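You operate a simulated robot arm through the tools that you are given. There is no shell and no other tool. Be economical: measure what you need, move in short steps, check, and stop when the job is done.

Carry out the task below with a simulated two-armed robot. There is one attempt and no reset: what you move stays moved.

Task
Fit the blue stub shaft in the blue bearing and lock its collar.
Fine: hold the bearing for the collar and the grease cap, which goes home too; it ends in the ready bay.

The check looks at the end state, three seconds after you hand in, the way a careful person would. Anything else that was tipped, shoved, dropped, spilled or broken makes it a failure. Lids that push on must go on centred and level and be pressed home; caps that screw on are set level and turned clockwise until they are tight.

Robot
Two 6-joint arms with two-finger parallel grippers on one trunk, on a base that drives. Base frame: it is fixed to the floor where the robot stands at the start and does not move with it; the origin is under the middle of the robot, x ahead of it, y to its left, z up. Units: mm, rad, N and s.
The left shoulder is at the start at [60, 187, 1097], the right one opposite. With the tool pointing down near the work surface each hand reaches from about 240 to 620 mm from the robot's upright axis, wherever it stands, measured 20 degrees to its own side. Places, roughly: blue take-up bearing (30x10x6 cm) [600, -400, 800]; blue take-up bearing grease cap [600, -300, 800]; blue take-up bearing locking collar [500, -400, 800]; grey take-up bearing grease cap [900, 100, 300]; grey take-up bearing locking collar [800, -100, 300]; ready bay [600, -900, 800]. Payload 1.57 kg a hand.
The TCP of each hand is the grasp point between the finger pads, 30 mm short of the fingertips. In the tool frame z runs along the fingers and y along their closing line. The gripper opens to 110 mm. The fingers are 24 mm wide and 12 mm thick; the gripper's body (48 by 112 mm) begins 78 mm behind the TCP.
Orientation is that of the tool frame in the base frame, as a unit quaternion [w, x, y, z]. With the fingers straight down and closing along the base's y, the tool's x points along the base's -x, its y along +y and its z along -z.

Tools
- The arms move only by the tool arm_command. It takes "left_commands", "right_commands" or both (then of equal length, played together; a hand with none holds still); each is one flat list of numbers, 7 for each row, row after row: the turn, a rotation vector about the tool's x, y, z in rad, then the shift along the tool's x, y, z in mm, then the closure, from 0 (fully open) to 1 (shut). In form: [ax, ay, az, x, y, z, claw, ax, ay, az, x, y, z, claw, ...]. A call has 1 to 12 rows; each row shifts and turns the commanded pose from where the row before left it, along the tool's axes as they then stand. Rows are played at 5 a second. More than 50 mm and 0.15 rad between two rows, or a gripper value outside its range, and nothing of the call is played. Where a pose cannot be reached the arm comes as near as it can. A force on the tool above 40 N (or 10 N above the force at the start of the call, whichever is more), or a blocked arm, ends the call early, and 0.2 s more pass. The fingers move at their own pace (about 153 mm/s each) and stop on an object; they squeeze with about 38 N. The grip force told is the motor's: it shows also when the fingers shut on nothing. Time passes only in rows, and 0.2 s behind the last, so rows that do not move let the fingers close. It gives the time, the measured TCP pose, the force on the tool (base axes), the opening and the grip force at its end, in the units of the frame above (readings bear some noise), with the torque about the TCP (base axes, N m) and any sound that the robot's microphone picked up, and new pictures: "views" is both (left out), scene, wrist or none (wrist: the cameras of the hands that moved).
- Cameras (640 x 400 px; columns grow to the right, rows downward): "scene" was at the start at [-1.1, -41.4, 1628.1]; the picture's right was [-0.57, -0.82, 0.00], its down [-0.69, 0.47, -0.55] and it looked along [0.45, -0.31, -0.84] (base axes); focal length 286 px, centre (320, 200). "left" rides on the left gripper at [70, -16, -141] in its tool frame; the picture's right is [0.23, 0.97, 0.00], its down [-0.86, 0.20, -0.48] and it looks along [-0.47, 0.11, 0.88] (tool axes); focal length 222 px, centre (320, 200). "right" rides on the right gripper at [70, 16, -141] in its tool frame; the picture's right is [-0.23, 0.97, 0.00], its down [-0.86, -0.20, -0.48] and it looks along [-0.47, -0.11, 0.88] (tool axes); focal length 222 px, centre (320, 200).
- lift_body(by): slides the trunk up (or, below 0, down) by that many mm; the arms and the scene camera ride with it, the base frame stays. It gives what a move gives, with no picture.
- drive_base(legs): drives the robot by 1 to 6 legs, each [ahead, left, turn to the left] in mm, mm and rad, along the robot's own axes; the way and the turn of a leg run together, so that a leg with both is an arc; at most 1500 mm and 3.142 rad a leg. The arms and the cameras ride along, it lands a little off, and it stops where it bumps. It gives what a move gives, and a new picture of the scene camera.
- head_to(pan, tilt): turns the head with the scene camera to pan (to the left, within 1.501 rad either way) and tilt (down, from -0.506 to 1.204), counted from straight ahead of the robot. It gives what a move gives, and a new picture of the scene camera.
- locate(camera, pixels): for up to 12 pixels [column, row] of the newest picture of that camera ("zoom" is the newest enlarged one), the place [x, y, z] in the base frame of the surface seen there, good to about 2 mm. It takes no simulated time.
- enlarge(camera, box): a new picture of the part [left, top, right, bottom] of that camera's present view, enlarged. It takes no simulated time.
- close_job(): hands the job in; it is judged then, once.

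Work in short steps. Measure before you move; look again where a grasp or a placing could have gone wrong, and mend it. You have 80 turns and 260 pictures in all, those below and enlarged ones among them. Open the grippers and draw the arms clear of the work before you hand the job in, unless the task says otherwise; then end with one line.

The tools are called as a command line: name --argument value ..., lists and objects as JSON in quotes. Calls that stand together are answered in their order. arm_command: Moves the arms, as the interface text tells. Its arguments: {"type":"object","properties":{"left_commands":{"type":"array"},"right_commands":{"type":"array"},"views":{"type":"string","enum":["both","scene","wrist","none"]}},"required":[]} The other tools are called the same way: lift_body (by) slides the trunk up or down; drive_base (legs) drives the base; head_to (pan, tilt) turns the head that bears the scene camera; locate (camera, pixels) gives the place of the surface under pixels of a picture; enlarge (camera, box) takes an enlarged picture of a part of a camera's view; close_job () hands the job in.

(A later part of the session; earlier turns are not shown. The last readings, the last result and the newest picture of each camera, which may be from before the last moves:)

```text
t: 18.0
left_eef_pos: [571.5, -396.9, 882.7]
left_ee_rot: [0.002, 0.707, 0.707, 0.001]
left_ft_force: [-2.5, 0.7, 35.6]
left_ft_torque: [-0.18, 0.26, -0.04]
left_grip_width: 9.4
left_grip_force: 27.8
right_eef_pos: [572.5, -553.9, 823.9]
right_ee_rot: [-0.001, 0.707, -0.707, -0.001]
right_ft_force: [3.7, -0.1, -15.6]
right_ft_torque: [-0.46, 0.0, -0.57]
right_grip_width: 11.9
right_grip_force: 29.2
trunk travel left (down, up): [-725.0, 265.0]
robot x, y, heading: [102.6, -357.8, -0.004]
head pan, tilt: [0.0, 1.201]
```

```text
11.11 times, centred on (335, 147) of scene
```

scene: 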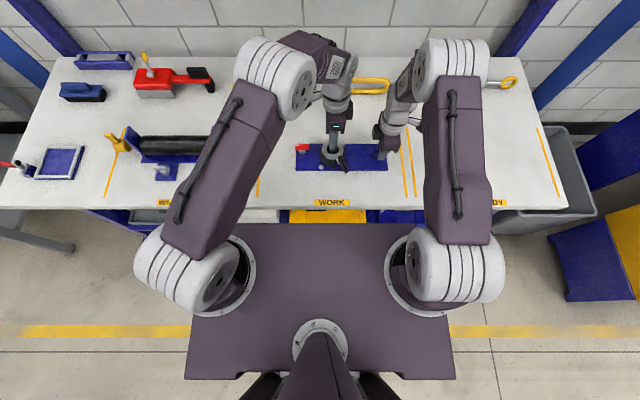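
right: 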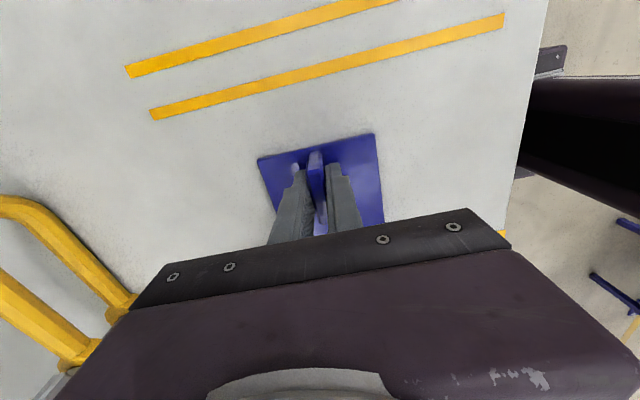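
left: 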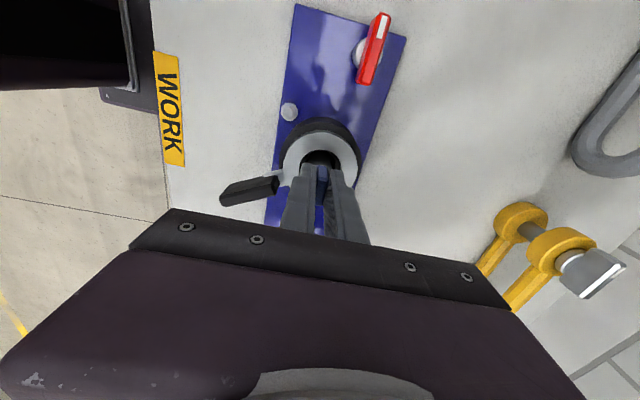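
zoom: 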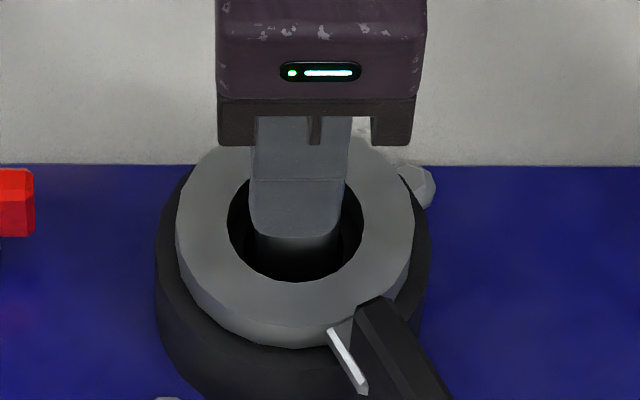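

Firm contact at TCP 882.7 means the shaft end is at z≈785, the plate level: seated. I unload 2 mm, open, rise and look.

arm_command --left_commands '[0, 0, 0, 0, 0, -2, 1, 0, 0, 0, 0, 0, 0, 0.7, 0, 0, 0, 0, 0, 0, 0.5, 0, 0, 0, 0, 0, -25, 0.5, 0, 0, 0, 0, 0, -35, 0.5, 0, 0, 0, 0, 0, -35, 0.5, 0, 0, 0, 40, 0, 0, 0.5, 0, 0, 0, 40, 0, 0, 0.5, 0, 0, 0, 0, 0, 0, 0.5]' --views "both"

enlarge --camera "scene" --box '[285, 115, 405, 190]'

enlarge --camera "left" --box '[250, 100, 390, 220]'

```text
t: 20.0
left_eef_pos: [570.2, -312.9, 978.0]
left_ee_rot: [0.0, 0.707, 0.707, 0.0]
left_ft_force: [-0.2, 0.2, -0.3]
left_ft_torque: [0.0, 0.01, -0.01]
left_grip_width: 55.2
left_grip_force: 0.1
right_eef_pos: [573.9, -555.5, 824.3]
right_ee_rot: [0.0, 0.707, -0.707, 0.0]
right_ft_force: [-0.1, 0.2, 1.7]
right_ft_torque: [-0.35, 0.02, -0.14]
right_grip_width: 11.9
right_grip_force: 29.8
trunk travel left (down, up): [-725.0, 265.0]
robot x, y, heading: [101.5, -356.7, 0.003]
head pan, tilt: [0.0, 1.201]
```

scene: 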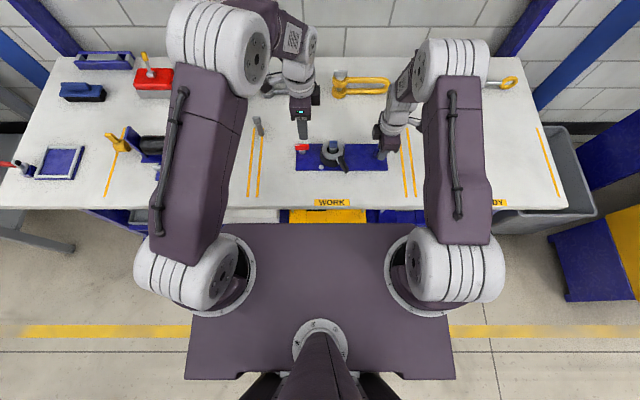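
left: 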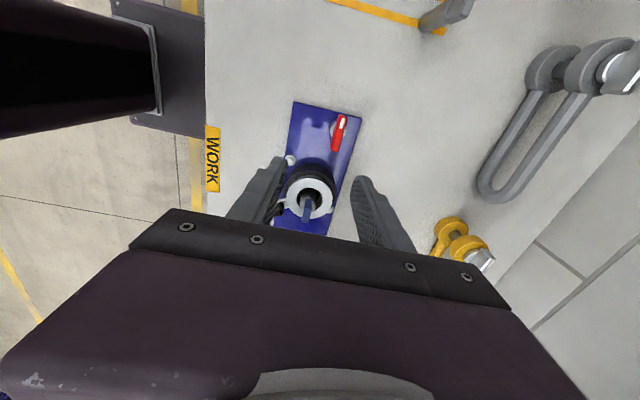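

```text
5.33 times, centred on (345, 152) of scene
```

zoom: 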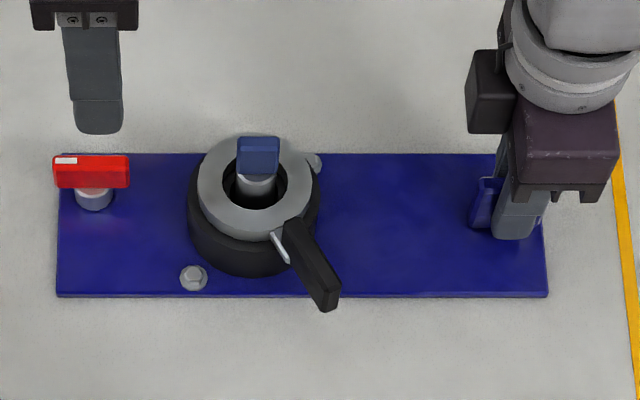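

```text
3.33 times, centred on (320, 160) of left
```

zoom: 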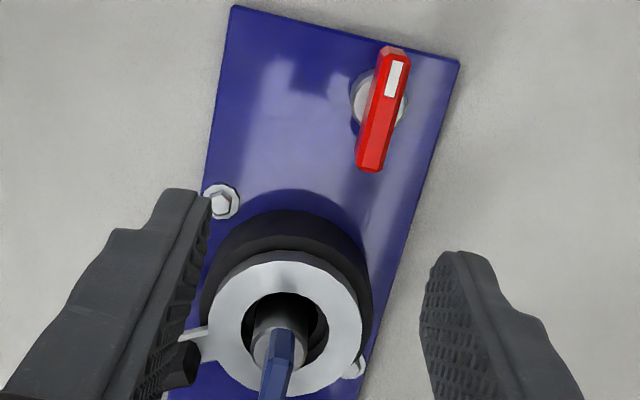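

The shaft stands in the bore. I measure its head, shoulder, and the collar lever in the scene zoom.

enlarge --camera "scene" --box '[312, 130, 356, 178]'

locate --camera "zoom" --pixels '[[262, 118], [320, 118], [290, 112], [290, 128], [290, 150], [285, 190], [290, 200], [385, 290], [420, 370], [350, 300], [255, 185], [315, 185]]'

```text
8.33 times, centred on (334, 154) of scene
```

zoom: 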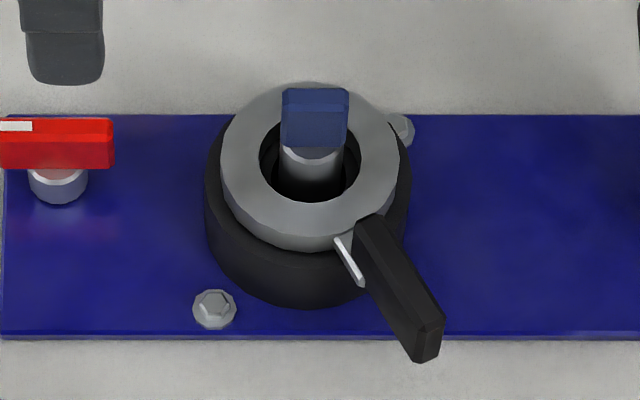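

```text
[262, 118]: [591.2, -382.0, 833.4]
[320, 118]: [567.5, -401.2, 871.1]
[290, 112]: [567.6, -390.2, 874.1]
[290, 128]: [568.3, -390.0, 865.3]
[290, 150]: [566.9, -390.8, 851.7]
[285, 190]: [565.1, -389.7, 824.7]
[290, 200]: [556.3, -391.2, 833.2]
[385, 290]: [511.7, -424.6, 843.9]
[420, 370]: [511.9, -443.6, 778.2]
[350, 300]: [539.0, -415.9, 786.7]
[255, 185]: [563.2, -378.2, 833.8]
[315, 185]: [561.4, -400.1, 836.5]
```

The shaft is centred and seated (head top ~875). Next is the lever (pointing ~209.5°, r≈72, top z 853). I yaw the left tool back so its fingers straddle the lever; first 12 rows of rotation.

arm_command --left_commands '[0, 0, -0.145, 0, 0, 0, 0.5, 0, 0, -0.145, 0, 0, 0, 0.5, 0, 0, -0.145, 0, 0, 0, 0.5, 0, 0, -0.145, 0, 0, 0, 0.5, 0, 0, -0.145, 0, 0, 0, 0.5, 0, 0, -0.145, 0, 0, 0, 0.5, 0, 0, -0.145, 0, 0, 0, 0.5, 0, 0, -0.145, 0, 0, 0, 0.5, 0, 0, -0.145, 0, 0, 0, 0.5, 0, 0, -0.145, 0, 0, 0, 0.5, 0, 0, -0.145, 0, 0, 0, 0.5, 0, 0, -0.145, 0, 0, 0, 0.5]' --views "none"

arm_command --left_commands '[0, 0, -0.115, 0, 0, 0, 0.5, 0, 0, -0.115, 0, 0, 0, 0.5, 0, 0, -0.116, 0, 0, 0, 0.5, 0, 0, 0, 28, -19, 0, 0.5, 0, 0, 0, 28, -19, 0, 0.5, 0, 0, 0, 28, -19, 0, 0.5, 0, 0, 0, 27.7, -18.8, 0, 0.5, 0, 0, 0, 0, 0, 25, 0.5, 0, 0, 0, 0, 0, 25, 0.5, 0, 0, 0, 0, 0, 0, 0.5]' --views "both"

enlarge --camera "scene" --box '[300, 125, 370, 185]'

enlarge --camera "left" --box '[240, 90, 400, 220]'

```text
t: 22.6
left_eef_pos: [572.7, -315.0, 976.9]
left_ee_rot: [0.001, -0.087, 0.996, 0.0]
left_ft_force: [0.3, 0.2, 0.1]
left_ft_torque: [-0.01, 0.04, 0.0]
left_grip_width: 54.9
left_grip_force: 0.2
right_eef_pos: [573.9, -553.5, 825.1]
right_ee_rot: [0.0, 0.707, -0.707, 0.0]
right_ft_force: [0.6, 0.8, 2.4]
right_ft_torque: [0.1, 0.05, -0.07]
right_grip_width: 11.9
right_grip_force: 29.3
trunk travel left (down, up): [-725.0, 265.0]
robot x, y, heading: [103.5, -357.1, -0.002]
head pan, tilt: [0.0, 1.201]
```

```text
t: 24.8
left_eef_pos: [511.5, -435.8, 928.7]
left_ee_rot: [0.001, -0.256, 0.967, 0.0]
left_ft_force: [-0.8, 0.3, 0.1]
left_ft_torque: [0.0, 0.0, -0.01]
left_grip_width: 54.9
left_grip_force: 0.1
right_eef_pos: [573.9, -553.9, 824.2]
right_ee_rot: [0.0, -0.707, 0.707, 0.0]
right_ft_force: [-0.1, 0.1, 2.9]
right_ft_torque: [0.48, 0.05, 0.06]
right_grip_width: 12.0
right_grip_force: 29.2
trunk travel left (down, up): [-725.0, 265.0]
robot x, y, heading: [103.4, -356.0, 0.001]
head pan, tilt: [0.0, 1.201]
```

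scene: 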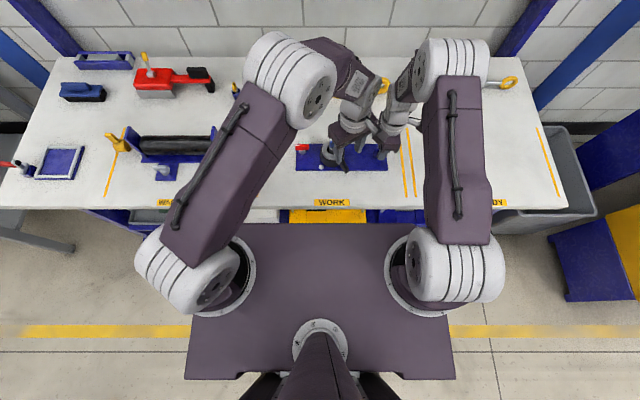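
left: 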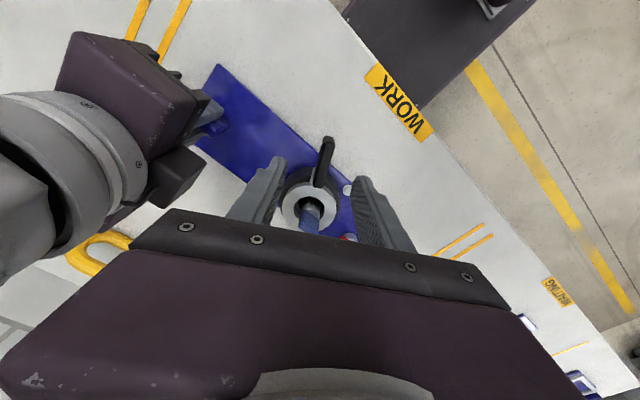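

```text
6.67 times, centred on (335, 155) of scene
```

zoom: 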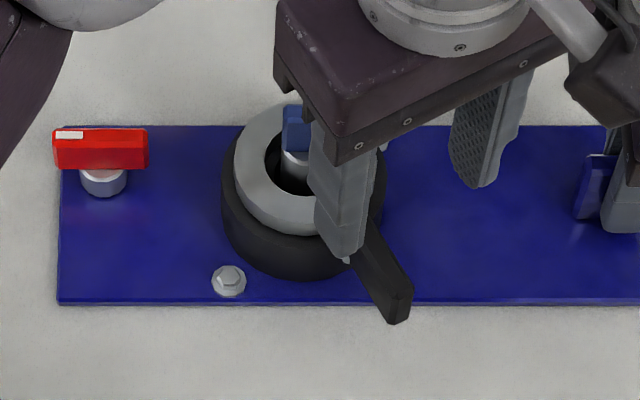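

```text
3.08 times, centred on (320, 155) of left
```

zoom: 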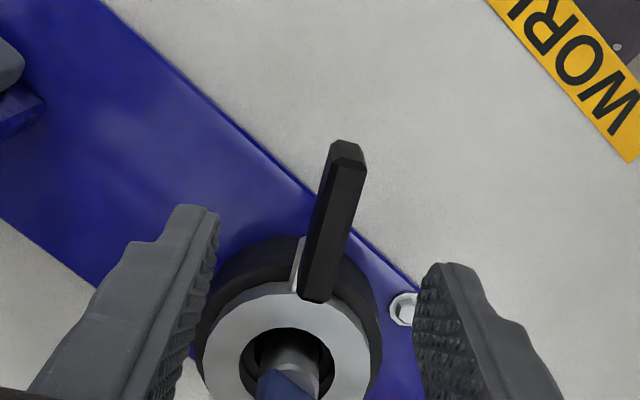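

I measure the handle's top edges from this left zoom.

locate --camera "zoom" --pixels '[[347, 148], [318, 296], [330, 220], [344, 220], [337, 220], [300, 295], [360, 160]]'

```text
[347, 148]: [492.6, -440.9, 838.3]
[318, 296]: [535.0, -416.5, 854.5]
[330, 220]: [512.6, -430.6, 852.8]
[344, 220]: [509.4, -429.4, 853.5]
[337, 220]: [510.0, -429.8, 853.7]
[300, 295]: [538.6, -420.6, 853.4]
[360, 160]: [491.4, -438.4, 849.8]
```

Handle centreline passes (511,−430) at ~207°. I shift 4 mm in tool y, turn 0.04, descend to z≈846 and close on the handle.

arm_command --left_commands '[0, 0, 0.04, 0, 4.3, 0, 0.5, 0, 0, 0, 0, 0, 27, 0.5, 0, 0, 0, 0, 0, 27, 0.5, 0, 0, 0, 0, 0, 27, 0.5, 0, 0, 0, 0, 0, 0, 0.5, 0, 0, 0, 0, 0, 0, 1, 0, 0, 0, 0, 0, 0, 1]' --views "wrist"

enlarge --camera "left" --box '[240, 90, 400, 220]'

```text
t: 26.4
left_eef_pos: [508.5, -433.3, 848.2]
left_ee_rot: [-0.001, -0.237, 0.971, 0.002]
left_ft_force: [-6.5, 18.8, 5.2]
left_ft_torque: [-0.26, 0.21, 0.72]
left_grip_width: 11.3
left_grip_force: 28.6
right_eef_pos: [573.7, -554.3, 823.1]
right_ee_rot: [0.001, -0.706, 0.708, -0.001]
right_ft_force: [3.4, -18.3, -0.7]
right_ft_torque: [-0.27, 0.04, -0.03]
right_grip_width: 12.3
right_grip_force: 29.3
trunk travel left (down, up): [-725.0, 265.0]
robot x, y, heading: [101.7, -357.3, -0.0]
head pan, tilt: [0.0, 1.201]
```

left: 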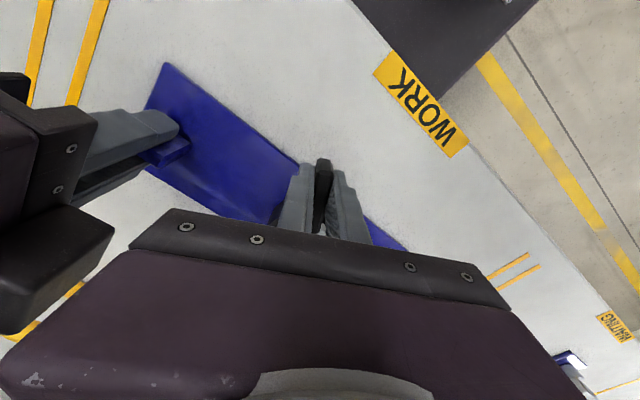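

```text
3.08 times, centred on (320, 155) of left
```

zoom: 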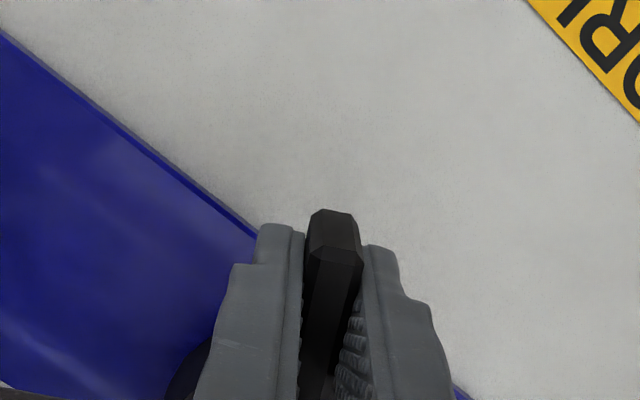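

Handle gripped (11.3 mm). I swing it clockwise about the collar centre: r=72.8, five arc steps of 0.14 rad (10.2 mm each).

arm_command --left_commands '[0, 0, 0.07, 0, 0, 0, 1, 0, 0, 0, 0, 10.2, 0, 1, 0, 0, 0.14, 0, 0, 0, 1, 0, 0, 0, 0, 10.2, 0, 1, 0, 0, 0.14, 0, 0, 0, 1, 0, 0, 0, 0, 10.2, 0, 1, 0, 0, 0.14, 0, 0, 0, 1, 0, 0, 0, 0, 10.2, 0, 1, 0, 0, 0.14, 0, 0, 0, 1, 0, 0, 0, 0, 10.2, 0, 1, 0, 0, 0.07, 0, 0, 0, 1]' --views "scene"

enlarge --camera "scene" --box '[285, 125, 405, 195]'

```text
t: 28.8
left_eef_pos: [504.1, -383.1, 845.7]
left_ee_rot: [0.0, 0.112, 0.994, 0.0]
left_ft_force: [-2.7, 4.1, -0.5]
left_ft_torque: [-0.28, -0.77, 0.26]
left_grip_width: 11.6
left_grip_force: 28.6
right_eef_pos: [575.1, -552.4, 823.8]
right_ee_rot: [0.001, 0.707, -0.707, 0.001]
right_ft_force: [2.8, -2.7, 3.3]
right_ft_torque: [-0.3, 0.53, -0.33]
right_grip_width: 12.0
right_grip_force: 28.4
trunk travel left (down, up): [-725.0, 265.0]
robot x, y, heading: [106.5, -356.5, -0.003]
head pan, tilt: [0.0, 1.201]
```

scene: 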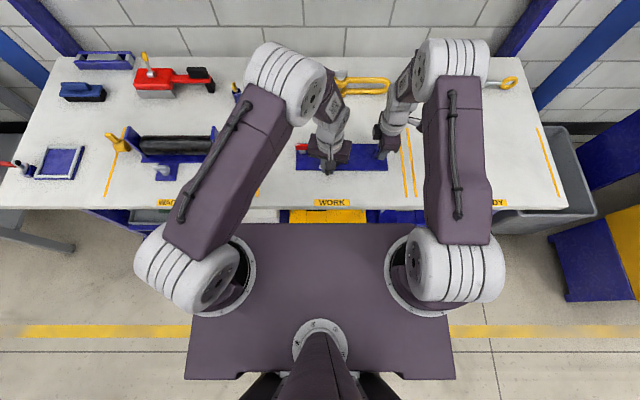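

```text
5.33 times, centred on (345, 160) of scene
```

zoom: 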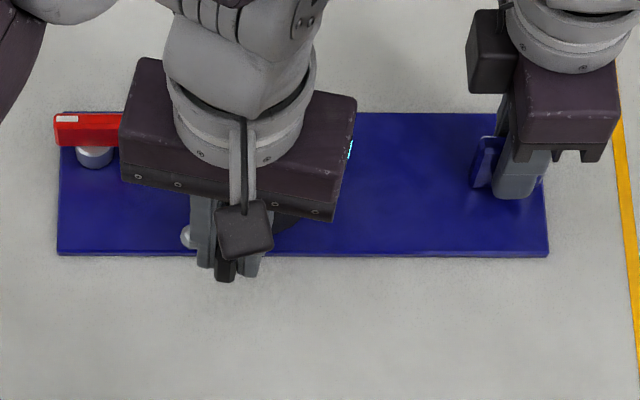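

The lever turned 41° with little force. I continue another 40°.

arm_command --left_commands '[0, 0, 0.07, 0, 0, 0, 1, 0, 0, 0, 0, 10.2, 0, 1, 0, 0, 0.14, 0, 0, 0, 1, 0, 0, 0, 0, 10.2, 0, 1, 0, 0, 0.14, 0, 0, 0, 1, 0, 0, 0, 0, 10.2, 0, 1, 0, 0, 0.14, 0, 0, 0, 1, 0, 0, 0, 0, 10.2, 0, 1, 0, 0, 0.14, 0, 0, 0, 1, 0, 0, 0, 0, 10.2, 0, 1, 0, 0, 0.07, 0, 0, 0, 1]' --views "scene"

enlarge --camera "scene" --box '[285, 125, 405, 195]'

```text
t: 31.2
left_eef_pos: [531.9, -340.6, 847.6]
left_ee_rot: [0.001, 0.445, 0.895, -0.001]
left_ft_force: [5.2, -14.6, 0.8]
left_ft_torque: [-0.49, -0.67, 1.16]
left_grip_width: 19.6
left_grip_force: 33.6
right_eef_pos: [573.8, -553.8, 823.7]
right_ee_rot: [0.0, -0.707, 0.707, 0.0]
right_ft_force: [-6.7, 16.5, -3.6]
right_ft_torque: [-0.12, 0.31, -0.52]
right_grip_width: 13.8
right_grip_force: 30.2
trunk travel left (down, up): [-725.0, 265.0]
robot x, y, heading: [102.6, -358.3, -0.0]
head pan, tilt: [0.0, 1.201]
```

scene: 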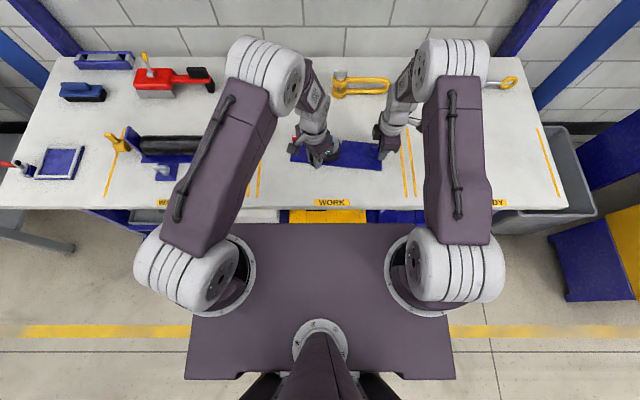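

```text
5.33 times, centred on (345, 160) of scene
```

zoom: 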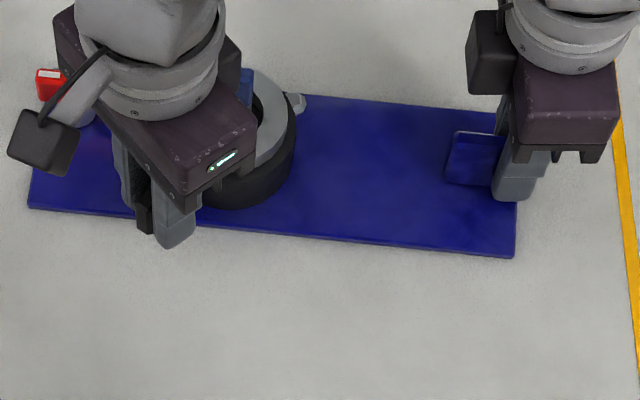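

The lever hit its stop: the bearing turned a little and slid in the right grip. The collar is tight; I release the left hand, back off, and inspect.

arm_command --left_commands '[0, 0, 0, 0, 0, 0, 0.7, 0, 0, 0, 0, 0, 0, 0.4, 0, 0, 0, 0, 0, -30, 0.4, 0, 0, 0, 0, 0, -40, 0.4, 0, 0, 0, 0, 0, -40, 0.4, 0, 0, 0, 40, 0, 0, 0.4, 0, 0, 0, 40, 0, 0, 0.4, 0, 0, 0, 0, 0, 0, 0.4]' --views "both"

enlarge --camera "scene" --box '[280, 125, 400, 195]'

```text
t: 33.0
left_eef_pos: [480.6, -278.1, 956.6]
left_ee_rot: [0.0, 0.447, 0.895, 0.0]
left_ft_force: [0.0, -1.0, -0.4]
left_ft_torque: [0.0, 0.01, -0.01]
left_grip_width: 65.8
left_grip_force: 0.1
right_eef_pos: [573.8, -554.2, 823.7]
right_ee_rot: [0.0, 0.707, -0.707, 0.0]
right_ft_force: [0.1, 0.2, -4.3]
right_ft_torque: [-0.27, -0.11, 0.1]
right_grip_width: 12.0
right_grip_force: 29.3
trunk travel left (down, up): [-725.0, 265.0]
robot x, y, heading: [103.7, -355.2, 0.002]
head pan, tilt: [0.0, 1.201]
```

scene: 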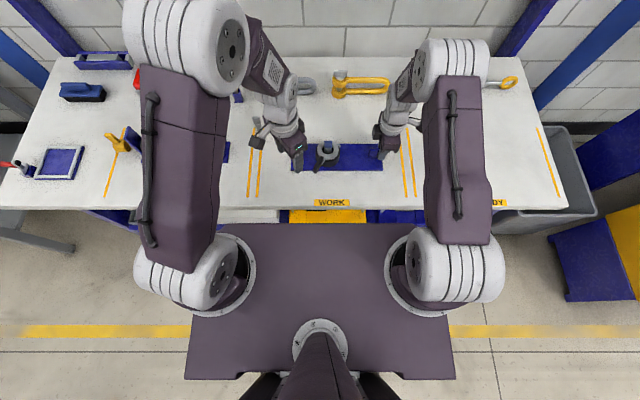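
left: 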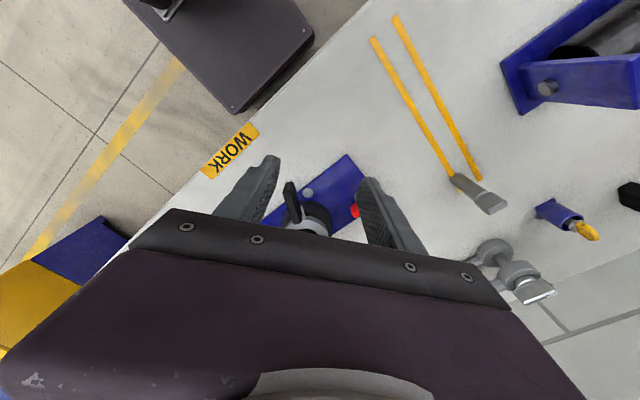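

```text
5.33 times, centred on (340, 160) of scene
```

zoom: 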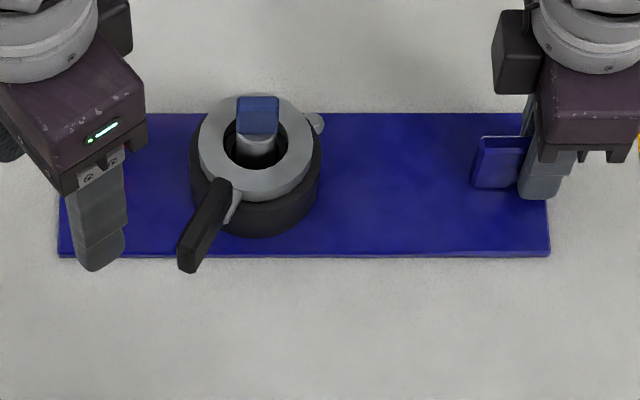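

The lever swung ~60° to its stop and the bearing sprang back square, having slid ~13 mm left. I clear the view and measure the cap, lever and plate.

arm_command --left_commands '[0, 0, 0.145, 0, 0, 0, 0.4, 0, 0, 0.145, 0, 0, 0, 0.4, 0, 0, 0.145, 0, 0, 0, 0.4, 0, 0, 0.145, 0, 0, 0, 0.4, 0, 0, 0.069, 0, 0, 0, 0.4, 0, 0, 0, 0, -40, 0, 0.4, 0, 0, 0, 30, 0, 0, 0.4, 0, 0, 0, 30, 0, 0, 0.4, 0, 0, 0, 0, 0, 0, 0.4]' --views "both"

enlarge --camera "scene" --box '[280, 125, 400, 195]'

locate --camera "zoom" --pixels '[[95, 120], [95, 140], [225, 190], [190, 255], [65, 250], [548, 250], [480, 140], [528, 140], [205, 150], [308, 150], [65, 118], [255, 100]]'

```text
t: 35.0
left_eef_pos: [446.0, -218.3, 957.3]
left_ee_rot: [0.0, 0.708, 0.706, 0.001]
left_ft_force: [-0.3, 1.1, 0.1]
left_ft_torque: [0.02, -0.03, 0.01]
left_grip_width: 66.1
left_grip_force: 0.0
right_eef_pos: [574.0, -553.8, 823.6]
right_ee_rot: [-0.001, 0.707, -0.707, 0.0]
right_ft_force: [0.0, 0.8, -1.9]
right_ft_torque: [0.22, -0.07, 0.1]
right_grip_width: 11.9
right_grip_force: 29.4
trunk travel left (down, up): [-725.0, 265.0]
robot x, y, heading: [102.7, -357.4, 0.003]
head pan, tilt: [0.0, 1.201]
```

scene: 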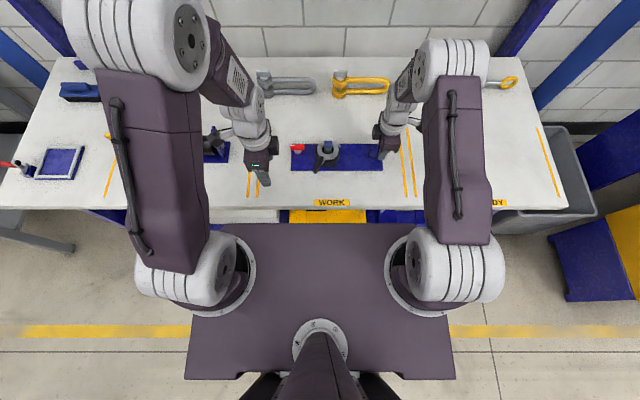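
left: 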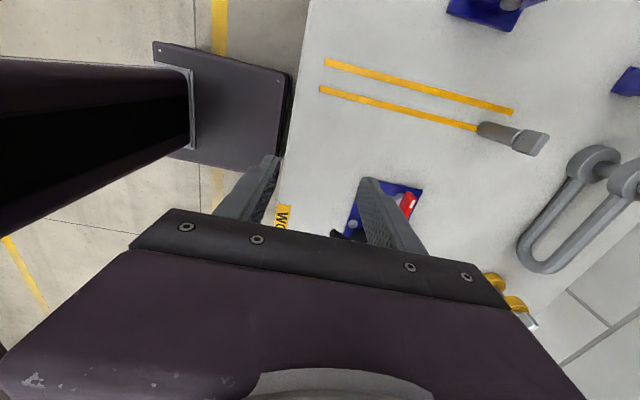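

```text
5.33 times, centred on (340, 160) of scene
```

zoom: 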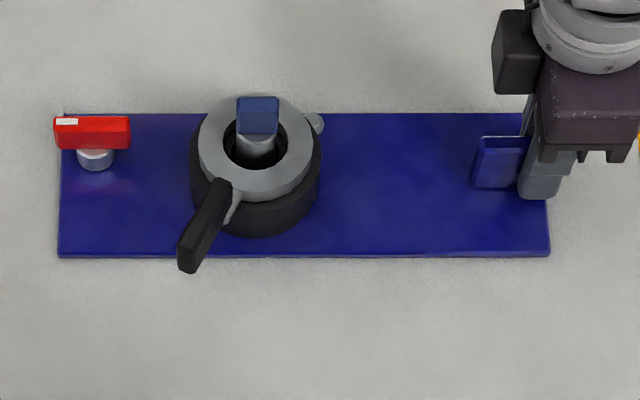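

```text
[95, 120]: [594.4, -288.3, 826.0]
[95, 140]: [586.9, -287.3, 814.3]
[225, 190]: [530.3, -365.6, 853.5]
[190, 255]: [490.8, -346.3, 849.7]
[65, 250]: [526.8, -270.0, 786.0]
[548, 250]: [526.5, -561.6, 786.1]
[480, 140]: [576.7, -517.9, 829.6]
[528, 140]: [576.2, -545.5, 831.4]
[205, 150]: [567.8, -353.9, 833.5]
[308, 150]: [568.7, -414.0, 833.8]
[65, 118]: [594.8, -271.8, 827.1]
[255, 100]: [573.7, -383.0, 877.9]
```

The bearing now sits at ring centre y≈−384; lever at 154° (was 208°). Next the cap: I move the left hand over it at about (590,−288).

arm_command --left_commands '[0, 0, 0, -17.5, 36, 0, 0.5, 0, 0, 0, -17.5, 36, 0, 0.5, 0, 0, 0, -17.5, 36, 0, 0.5, 0, 0, 0, -17.5, 36, 0, 0.5, 0, 0, 0, 0, 0, 20, 0.5, 0, 0, 0, 0, 0, 0, 0.5]' --views "both"

enlarge --camera "left" --box '[270, 90, 370, 190]'

enlarge --camera "scene" --box '[280, 130, 340, 175]'

```text
t: 36.4
left_eef_pos: [588.6, -287.3, 934.2]
left_ee_rot: [0.0, 0.707, 0.707, 0.0]
left_ft_force: [-0.6, 0.7, 0.0]
left_ft_torque: [0.02, -0.03, 0.01]
left_grip_width: 54.9
left_grip_force: 0.1
right_eef_pos: [573.5, -553.9, 823.9]
right_ee_rot: [0.0, 0.707, -0.707, 0.001]
right_ft_force: [-0.3, 0.1, -2.9]
right_ft_torque: [0.08, -0.06, 0.04]
right_grip_width: 11.7
right_grip_force: 29.2
trunk travel left (down, up): [-725.0, 265.0]
robot x, y, heading: [99.1, -355.0, 0.002]
head pan, tilt: [0.0, 1.201]
```

scene: 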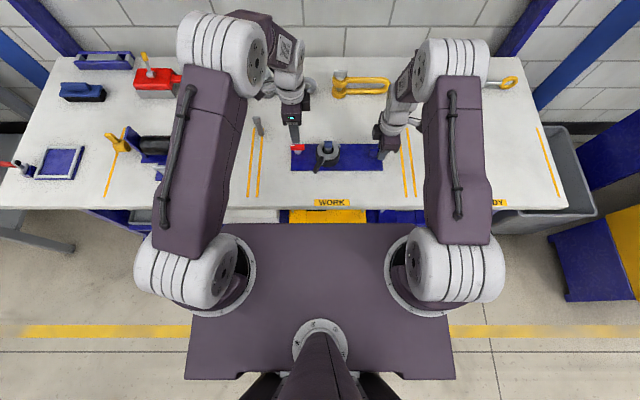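
left: 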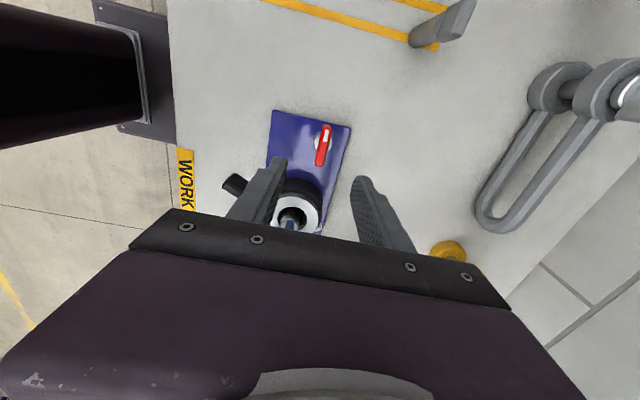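

```text
4.00 times, centred on (320, 140) of left
```

zoom: 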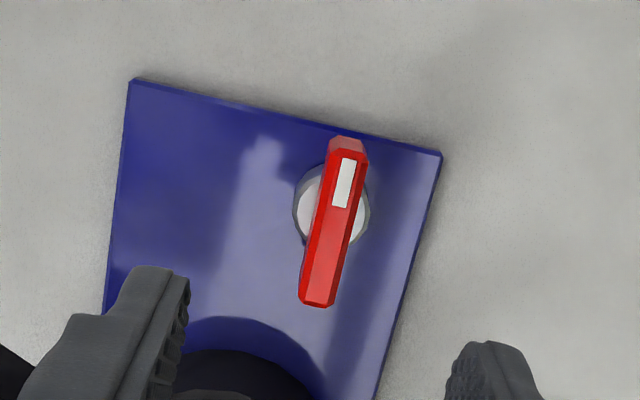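

```text
8.89 times, centred on (310, 152) of scene
```

zoom: 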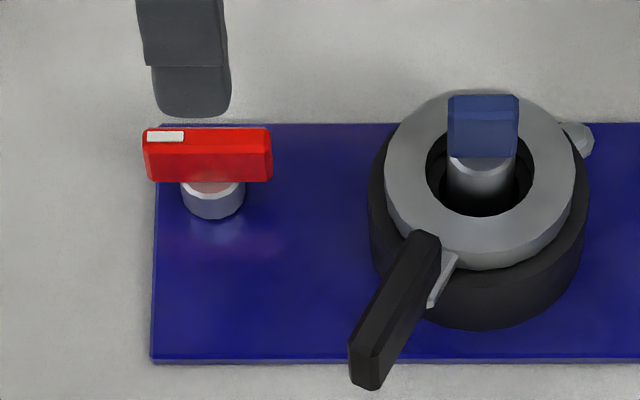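

I measure the bar ends and sides in the left picture.

locate --camera "left" --pixels '[[323.5, 146.5], [327, 131], [320, 163], [321, 150], [325.5, 150], [316, 150], [331, 150]]'

```text
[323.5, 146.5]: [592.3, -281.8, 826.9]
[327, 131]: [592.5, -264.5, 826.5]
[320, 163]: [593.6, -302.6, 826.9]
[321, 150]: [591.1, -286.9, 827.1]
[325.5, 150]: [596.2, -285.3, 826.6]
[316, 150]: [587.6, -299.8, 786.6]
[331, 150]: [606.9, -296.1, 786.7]
```

Bar centre is (593,−284), z 813–827. I go to it with fingertips at z≈814 (TCP 844), and close.

arm_command --left_commands '[0, 0, 0, 3.0, 4.3, 0, 0.5, 0, 0, 0, 0, 0, 25, 0.5, 0, 0, 0, 0, 0, 25, 0.5, 0, 0, 0, 0, 0, 25, 0.5, 0, 0, 0, 0, 0, 15, 0.5, 0, 0, 0, 0, 0, 0, 0.5, 0, 0, 0, 0, 0, 0, 1, 0, 0, 0, 0, 0, 0, 1]' --views "wrist"

enlarge --camera "scene" --box '[280, 120, 360, 180]'

enlarge --camera "left" --box '[260, 90, 380, 210]'

```text
t: 38.2
left_eef_pos: [592.3, -283.8, 848.3]
left_ee_rot: [-0.001, 0.708, 0.706, -0.001]
left_ft_force: [0.3, -0.1, 0.4]
left_ft_torque: [-0.03, 0.0, 0.0]
left_grip_width: 10.5
left_grip_force: 28.7
right_eef_pos: [574.0, -554.7, 824.1]
right_ee_rot: [-0.001, -0.707, 0.707, 0.001]
right_ft_force: [-0.1, -0.2, -1.7]
right_ft_torque: [0.22, -0.04, 0.05]
right_grip_width: 11.8
right_grip_force: 29.1
trunk travel left (down, up): [-725.0, 265.0]
robot x, y, heading: [100.4, -357.6, -0.004]
head pan, tilt: [0.0, 1.201]
```

left: 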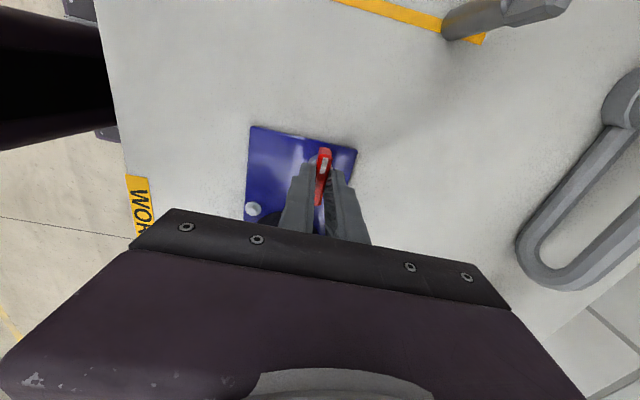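

```text
6.67 times, centred on (320, 150) of scene
```

zoom: 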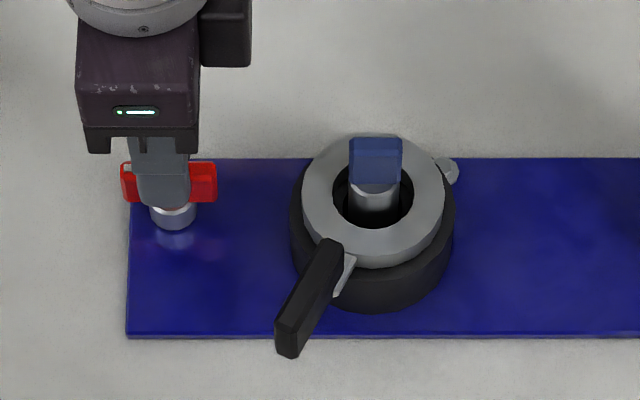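

```text
3.33 times, centred on (320, 150) of left
```

zoom: 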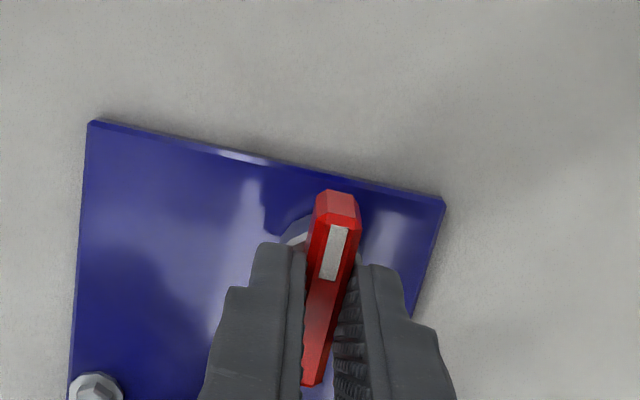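

The bar is gripped (10.5 mm). I turn clockwise 6 × 0.13 rad and watch torque.

arm_command --left_commands '[0, 0, 0.13, 0, 0, 0, 1, 0, 0, 0.13, 0, 0, 0, 1, 0, 0, 0.13, 0, 0, 0, 1, 0, 0, 0.13, 0, 0, 0, 1, 0, 0, 0.13, 0, 0, 0, 1, 0, 0, 0.13, 0, 0, 0, 1]' --views "scene"

enlarge --camera "scene" --box '[280, 120, 400, 195]'

```text
t: 39.6
left_eef_pos: [592.6, -284.0, 847.4]
left_ee_rot: [0.0, 0.924, 0.382, 0.001]
left_ft_force: [2.9, 16.1, 13.8]
left_ft_torque: [0.21, 0.09, 0.0]
left_grip_width: 10.7
left_grip_force: 28.5
right_eef_pos: [573.0, -554.1, 823.2]
right_ee_rot: [0.0, -0.707, 0.707, 0.0]
right_ft_force: [-0.3, -12.5, -7.2]
right_ft_torque: [-0.78, -0.05, -0.15]
right_grip_width: 11.9
right_grip_force: 28.6
trunk travel left (down, up): [-725.0, 265.0]
robot x, y, heading: [100.2, -359.3, -0.003]
head pan, tilt: [0.0, 1.201]
```

scene: 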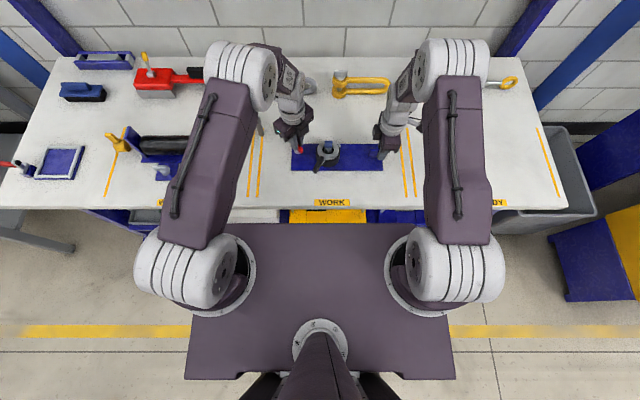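

```text
5.33 times, centred on (340, 158) of scene
```

zoom: 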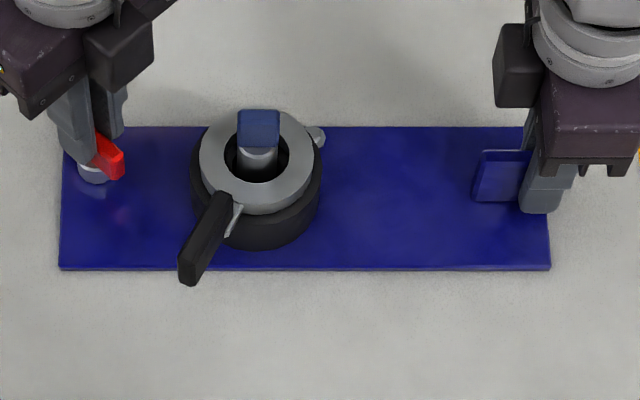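

The cap turns with little torque but a 16 N side load, so I shift ~2 mm in +y and 1 mm up and continue turning.

arm_command --left_commands '[0, 0, 0, 1.4, -1.4, -1, 1, 0, 0, 0.13, 0, 0, 0, 1, 0, 0, 0.13, 0, 0, 0, 1, 0, 0, 0.13, 0, 0, 0, 1, 0, 0, 0.13, 0, 0, 0, 1, 0, 0, 0.13, 0, 0, 0, 1, 0, 0, 0.13, 0, 0, 0, 1]' --views "scene"

enlarge --camera "scene" --box '[280, 120, 400, 195]'

```text
t: 41.2
left_eef_pos: [593.0, -282.7, 846.9]
left_ee_rot: [0.001, 1.0, 0.005, 0.0]
left_ft_force: [8.8, -7.2, 0.1]
left_ft_torque: [-0.24, -0.14, 2.24]
left_grip_width: 27.0
left_grip_force: 38.1
right_eef_pos: [573.4, -554.9, 824.1]
right_ee_rot: [-0.001, -0.707, 0.707, 0.001]
right_ft_force: [-8.2, 7.0, -0.3]
right_ft_torque: [0.42, -0.27, 0.16]
right_grip_width: 11.7
right_grip_force: 29.4
trunk travel left (down, up): [-725.0, 265.0]
robot x, y, heading: [99.2, -357.2, -0.003]
head pan, tilt: [0.0, 1.201]
```

scene: 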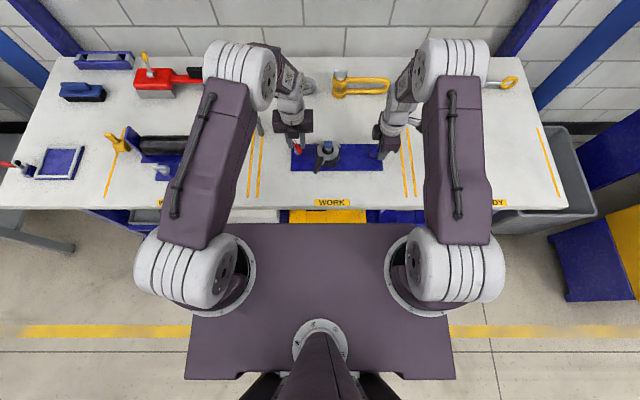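

```text
5.33 times, centred on (340, 158) of scene
```

zoom: 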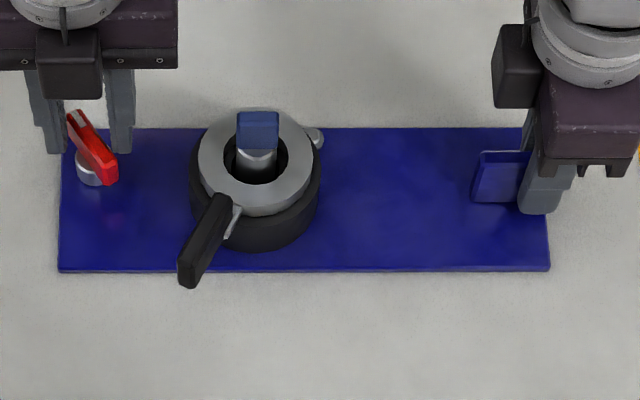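

At the end torque was 2.24 N·m and the bar twisted in the fingers: the cap is tight after ~60°. I relax a bit, open, rise, and inspect.

arm_command --left_commands '[0, 0, -0.1, 0, 0, 0, 1, 0, 0, 0, 0, 0, 0, 0.5, 0, 0, 0, 0, 0, 0, 0.4, 0, 0, 0, 0, 0, -35, 0.4, 0, 0, 0, 0, 0, -45, 0.4, 0, 0, 0, 0, 0, -30, 0.2, 0, 0, 0, -30, 0, 0, 0.2, 0, 0, 0, 0, 0, 0, 0.2]' --views "both"

enlarge --camera "scene" --box '[280, 125, 400, 195]'

locate --camera "zoom" --pixels '[[225, 190], [190, 255], [200, 150], [313, 150], [210, 120], [300, 120], [240, 125], [275, 125], [195, 185], [320, 170], [90, 150], [525, 140]]'

```text
t: 43.0
left_eef_pos: [563.7, -283.8, 960.3]
left_ee_rot: [0.0, 0.999, 0.054, 0.0]
left_ft_force: [-0.5, -0.1, 0.6]
left_ft_torque: [0.01, 0.01, -0.01]
left_grip_width: 88.1
left_grip_force: 0.0
right_eef_pos: [573.7, -554.4, 824.2]
right_ee_rot: [0.0, -0.707, 0.707, 0.0]
right_ft_force: [-1.9, -0.5, -3.1]
right_ft_torque: [0.15, -0.05, 0.21]
right_grip_width: 11.8
right_grip_force: 29.5
trunk travel left (down, up): [-725.0, 265.0]
robot x, y, heading: [101.5, -352.7, 0.004]
head pan, tilt: [0.0, 1.201]
```

scene: 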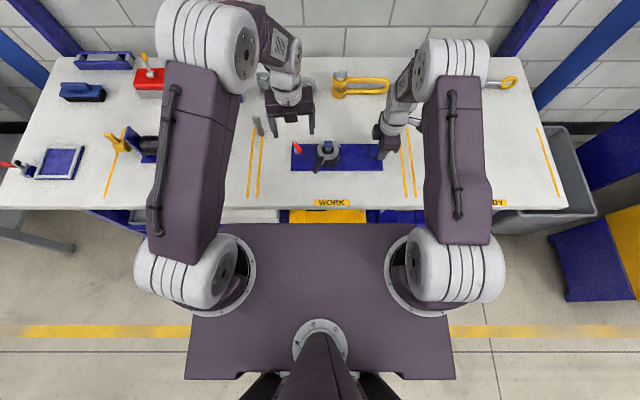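
left: 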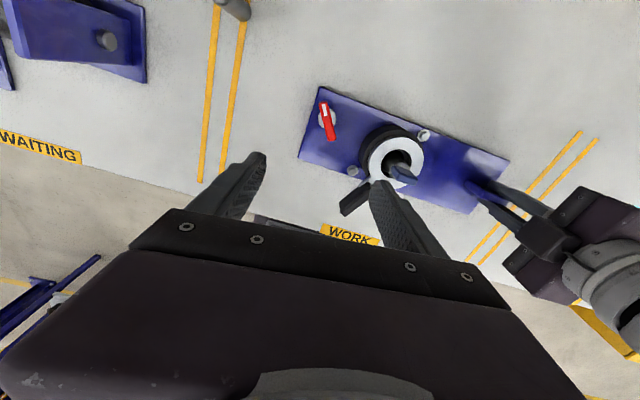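

```text
5.33 times, centred on (340, 160) of scene
```

zoom: 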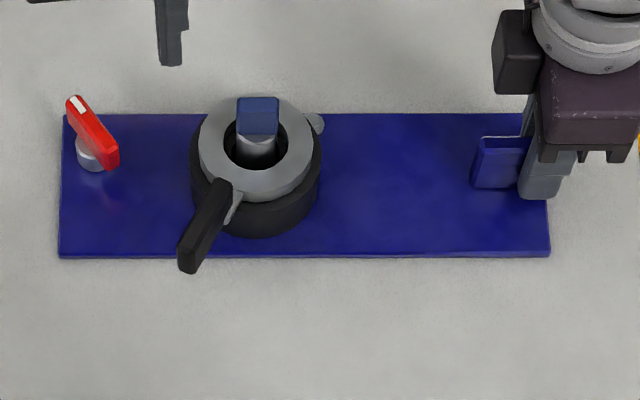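

```text
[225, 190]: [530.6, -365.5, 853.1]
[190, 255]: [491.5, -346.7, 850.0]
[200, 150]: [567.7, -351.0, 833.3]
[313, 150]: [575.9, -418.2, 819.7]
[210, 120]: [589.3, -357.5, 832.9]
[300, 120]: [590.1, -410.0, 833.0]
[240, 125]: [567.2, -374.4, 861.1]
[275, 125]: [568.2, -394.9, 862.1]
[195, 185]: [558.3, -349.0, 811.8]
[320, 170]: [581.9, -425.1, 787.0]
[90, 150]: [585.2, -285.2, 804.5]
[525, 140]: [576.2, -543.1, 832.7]
```

The bar shows the cap turned ~60° and seated level. I'll recheck the collar's tightness once: rotate the left tool to the lever's heading (154°), first 12 rows.

arm_command --left_commands '[0, 0, -0.145, 0, 0, 0, 0.5, 0, 0, -0.145, 0, 0, 0, 0.5, 0, 0, -0.145, 0, 0, 0, 0.5, 0, 0, -0.145, 0, 0, 0, 0.5, 0, 0, -0.145, 0, 0, 0, 0.5, 0, 0, -0.145, 0, 0, 0, 0.5, 0, 0, -0.145, 0, 0, 0, 0.5, 0, 0, -0.145, 0, 0, 0, 0.5, 0, 0, -0.145, 0, 0, 0, 0.5, 0, 0, -0.145, 0, 0, 0, 0.5, 0, 0, -0.145, 0, 0, 0, 0.5, 0, 0, -0.145, 0, 0, 0, 0.5]' --views "none"

arm_command --left_commands '[0, 0, -0.14, 0, 0, 0, 0.5, 0, 0, -0.14, 0, 0, 0, 0.5, 0, 0, -0.14, 0, 0, 0, 0.5, 0, 0, -0.14, 0, 0, 0, 0.5, 0, 0, -0.14, 0, 0, 0, 0.5, 0, 0, -0.14, 0, 0, 0, 0.5, 0, 0, 0, 8, -44, 0, 0.5, 0, 0, 0, 8, -44, 0, 0.5, 0, 0, 0, 0, 0, 30, 0.5, 0, 0, 0, 0, 0, 0, 0.5]' --views "wrist"

enlarge --camera "left" --box '[240, 90, 400, 220]'

```text
t: 45.6
left_eef_pos: [561.7, -286.9, 956.8]
left_ee_rot: [0.0, 0.602, 0.799, 0.0]
left_ft_force: [0.1, 0.8, -0.5]
left_ft_torque: [0.0, 0.0, -0.01]
left_grip_width: 55.3
left_grip_force: 0.1
right_eef_pos: [573.0, -553.9, 824.4]
right_ee_rot: [0.0, 0.707, -0.707, 0.0]
right_ft_force: [0.1, -0.5, -2.0]
right_ft_torque: [0.16, -0.04, 0.13]
right_grip_width: 11.9
right_grip_force: 29.2
trunk travel left (down, up): [-725.0, 265.0]
robot x, y, heading: [103.2, -358.6, -0.001]
head pan, tilt: [0.0, 1.201]
```

```text
t: 47.8
left_eef_pos: [511.8, -356.3, 930.7]
left_ee_rot: [0.0, 0.224, 0.975, 0.0]
left_ft_force: [0.3, -0.3, -0.2]
left_ft_torque: [0.01, -0.03, 0.02]
left_grip_width: 55.0
left_grip_force: 0.1
right_eef_pos: [573.7, -554.5, 824.2]
right_ee_rot: [0.0, 0.708, -0.707, 0.0]
right_ft_force: [0.2, -0.2, -2.6]
right_ft_torque: [-0.18, 0.0, -0.01]
right_grip_width: 11.9
right_grip_force: 29.2
trunk travel left (down, up): [-725.0, 265.0]
robot x, y, heading: [101.3, -358.2, -0.001]
head pan, tilt: [0.0, 1.201]
```

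left: 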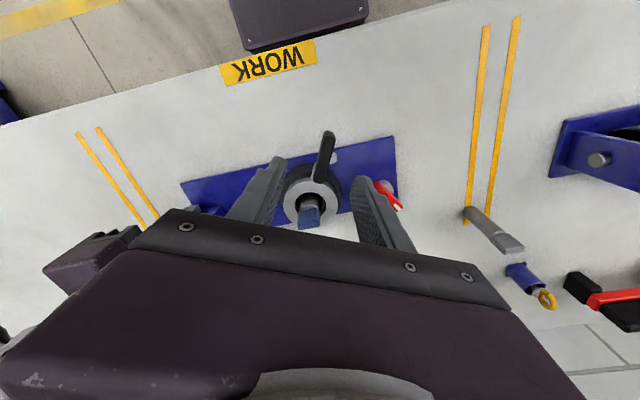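

```text
3.08 times, centred on (320, 155) of left
```

zoom: 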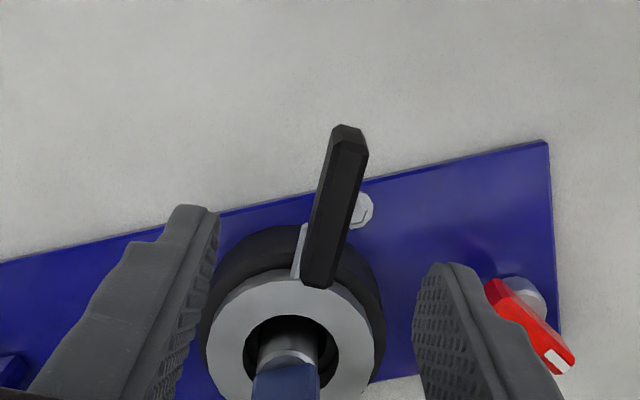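

Handle is offset like before; I shift +6 in tool y, descend 83, close.

arm_command --left_commands '[0, 0, 0.03, 0, 6, 0, 0.5, 0, 0, 0, 0, 0, 27, 0.5, 0, 0, 0, 0, 0, 28, 0.5, 0, 0, 0, 0, 0, 28, 0.5, 0, 0, 0, 0, 0, 0, 0.5, 0, 0, 0, 0, 0, 0, 1, 0, 0, 0, 0, 0, 0, 1]' --views "none"

```text
t: 49.4
left_eef_pos: [512.3, -350.5, 843.4]
left_ee_rot: [0.0, 0.238, 0.971, 0.0]
left_ft_force: [1.4, -3.3, -1.2]
left_ft_torque: [0.15, 0.27, 0.37]
left_grip_width: 11.3
left_grip_force: 28.8
right_eef_pos: [573.3, -553.8, 824.4]
right_ee_rot: [-0.001, -0.707, 0.707, 0.001]
right_ft_force: [-1.9, 2.9, 2.3]
right_ft_torque: [0.59, -0.01, -0.01]
right_grip_width: 11.8
right_grip_force: 29.6
trunk travel left (down, up): [-725.0, 265.0]
robot x, y, heading: [100.0, -357.1, -0.005]
head pan, tilt: [0.0, 1.201]
```

Now I nudge clockwise by ~4 mm arc and read the resistance.

arm_command --left_commands '[0, 0, 0.03, 0, 2, 0, 1, 0, 0, 0.03, 0, 2, 0, 1, 0, 0, 0, 0, 0, 0, 1]' --views "none"

```text
t: 50.2
left_eef_pos: [514.8, -348.9, 846.3]
left_ee_rot: [0.001, 0.268, 0.963, 0.0]
left_ft_force: [7.1, -20.3, -6.6]
left_ft_torque: [0.28, 0.37, 0.72]
left_grip_width: 12.3
left_grip_force: 29.6
right_eef_pos: [572.8, -552.8, 824.0]
right_ee_rot: [0.001, 0.707, -0.707, 0.0]
right_ft_force: [-6.7, 20.4, 4.5]
right_ft_torque: [0.55, 0.06, -0.49]
right_grip_width: 12.2
right_grip_force: 29.3
trunk travel left (down, up): [-725.0, 265.0]
robot x, y, heading: [100.5, -356.1, 0.003]
head pan, tilt: [0.0, 1.201]
```

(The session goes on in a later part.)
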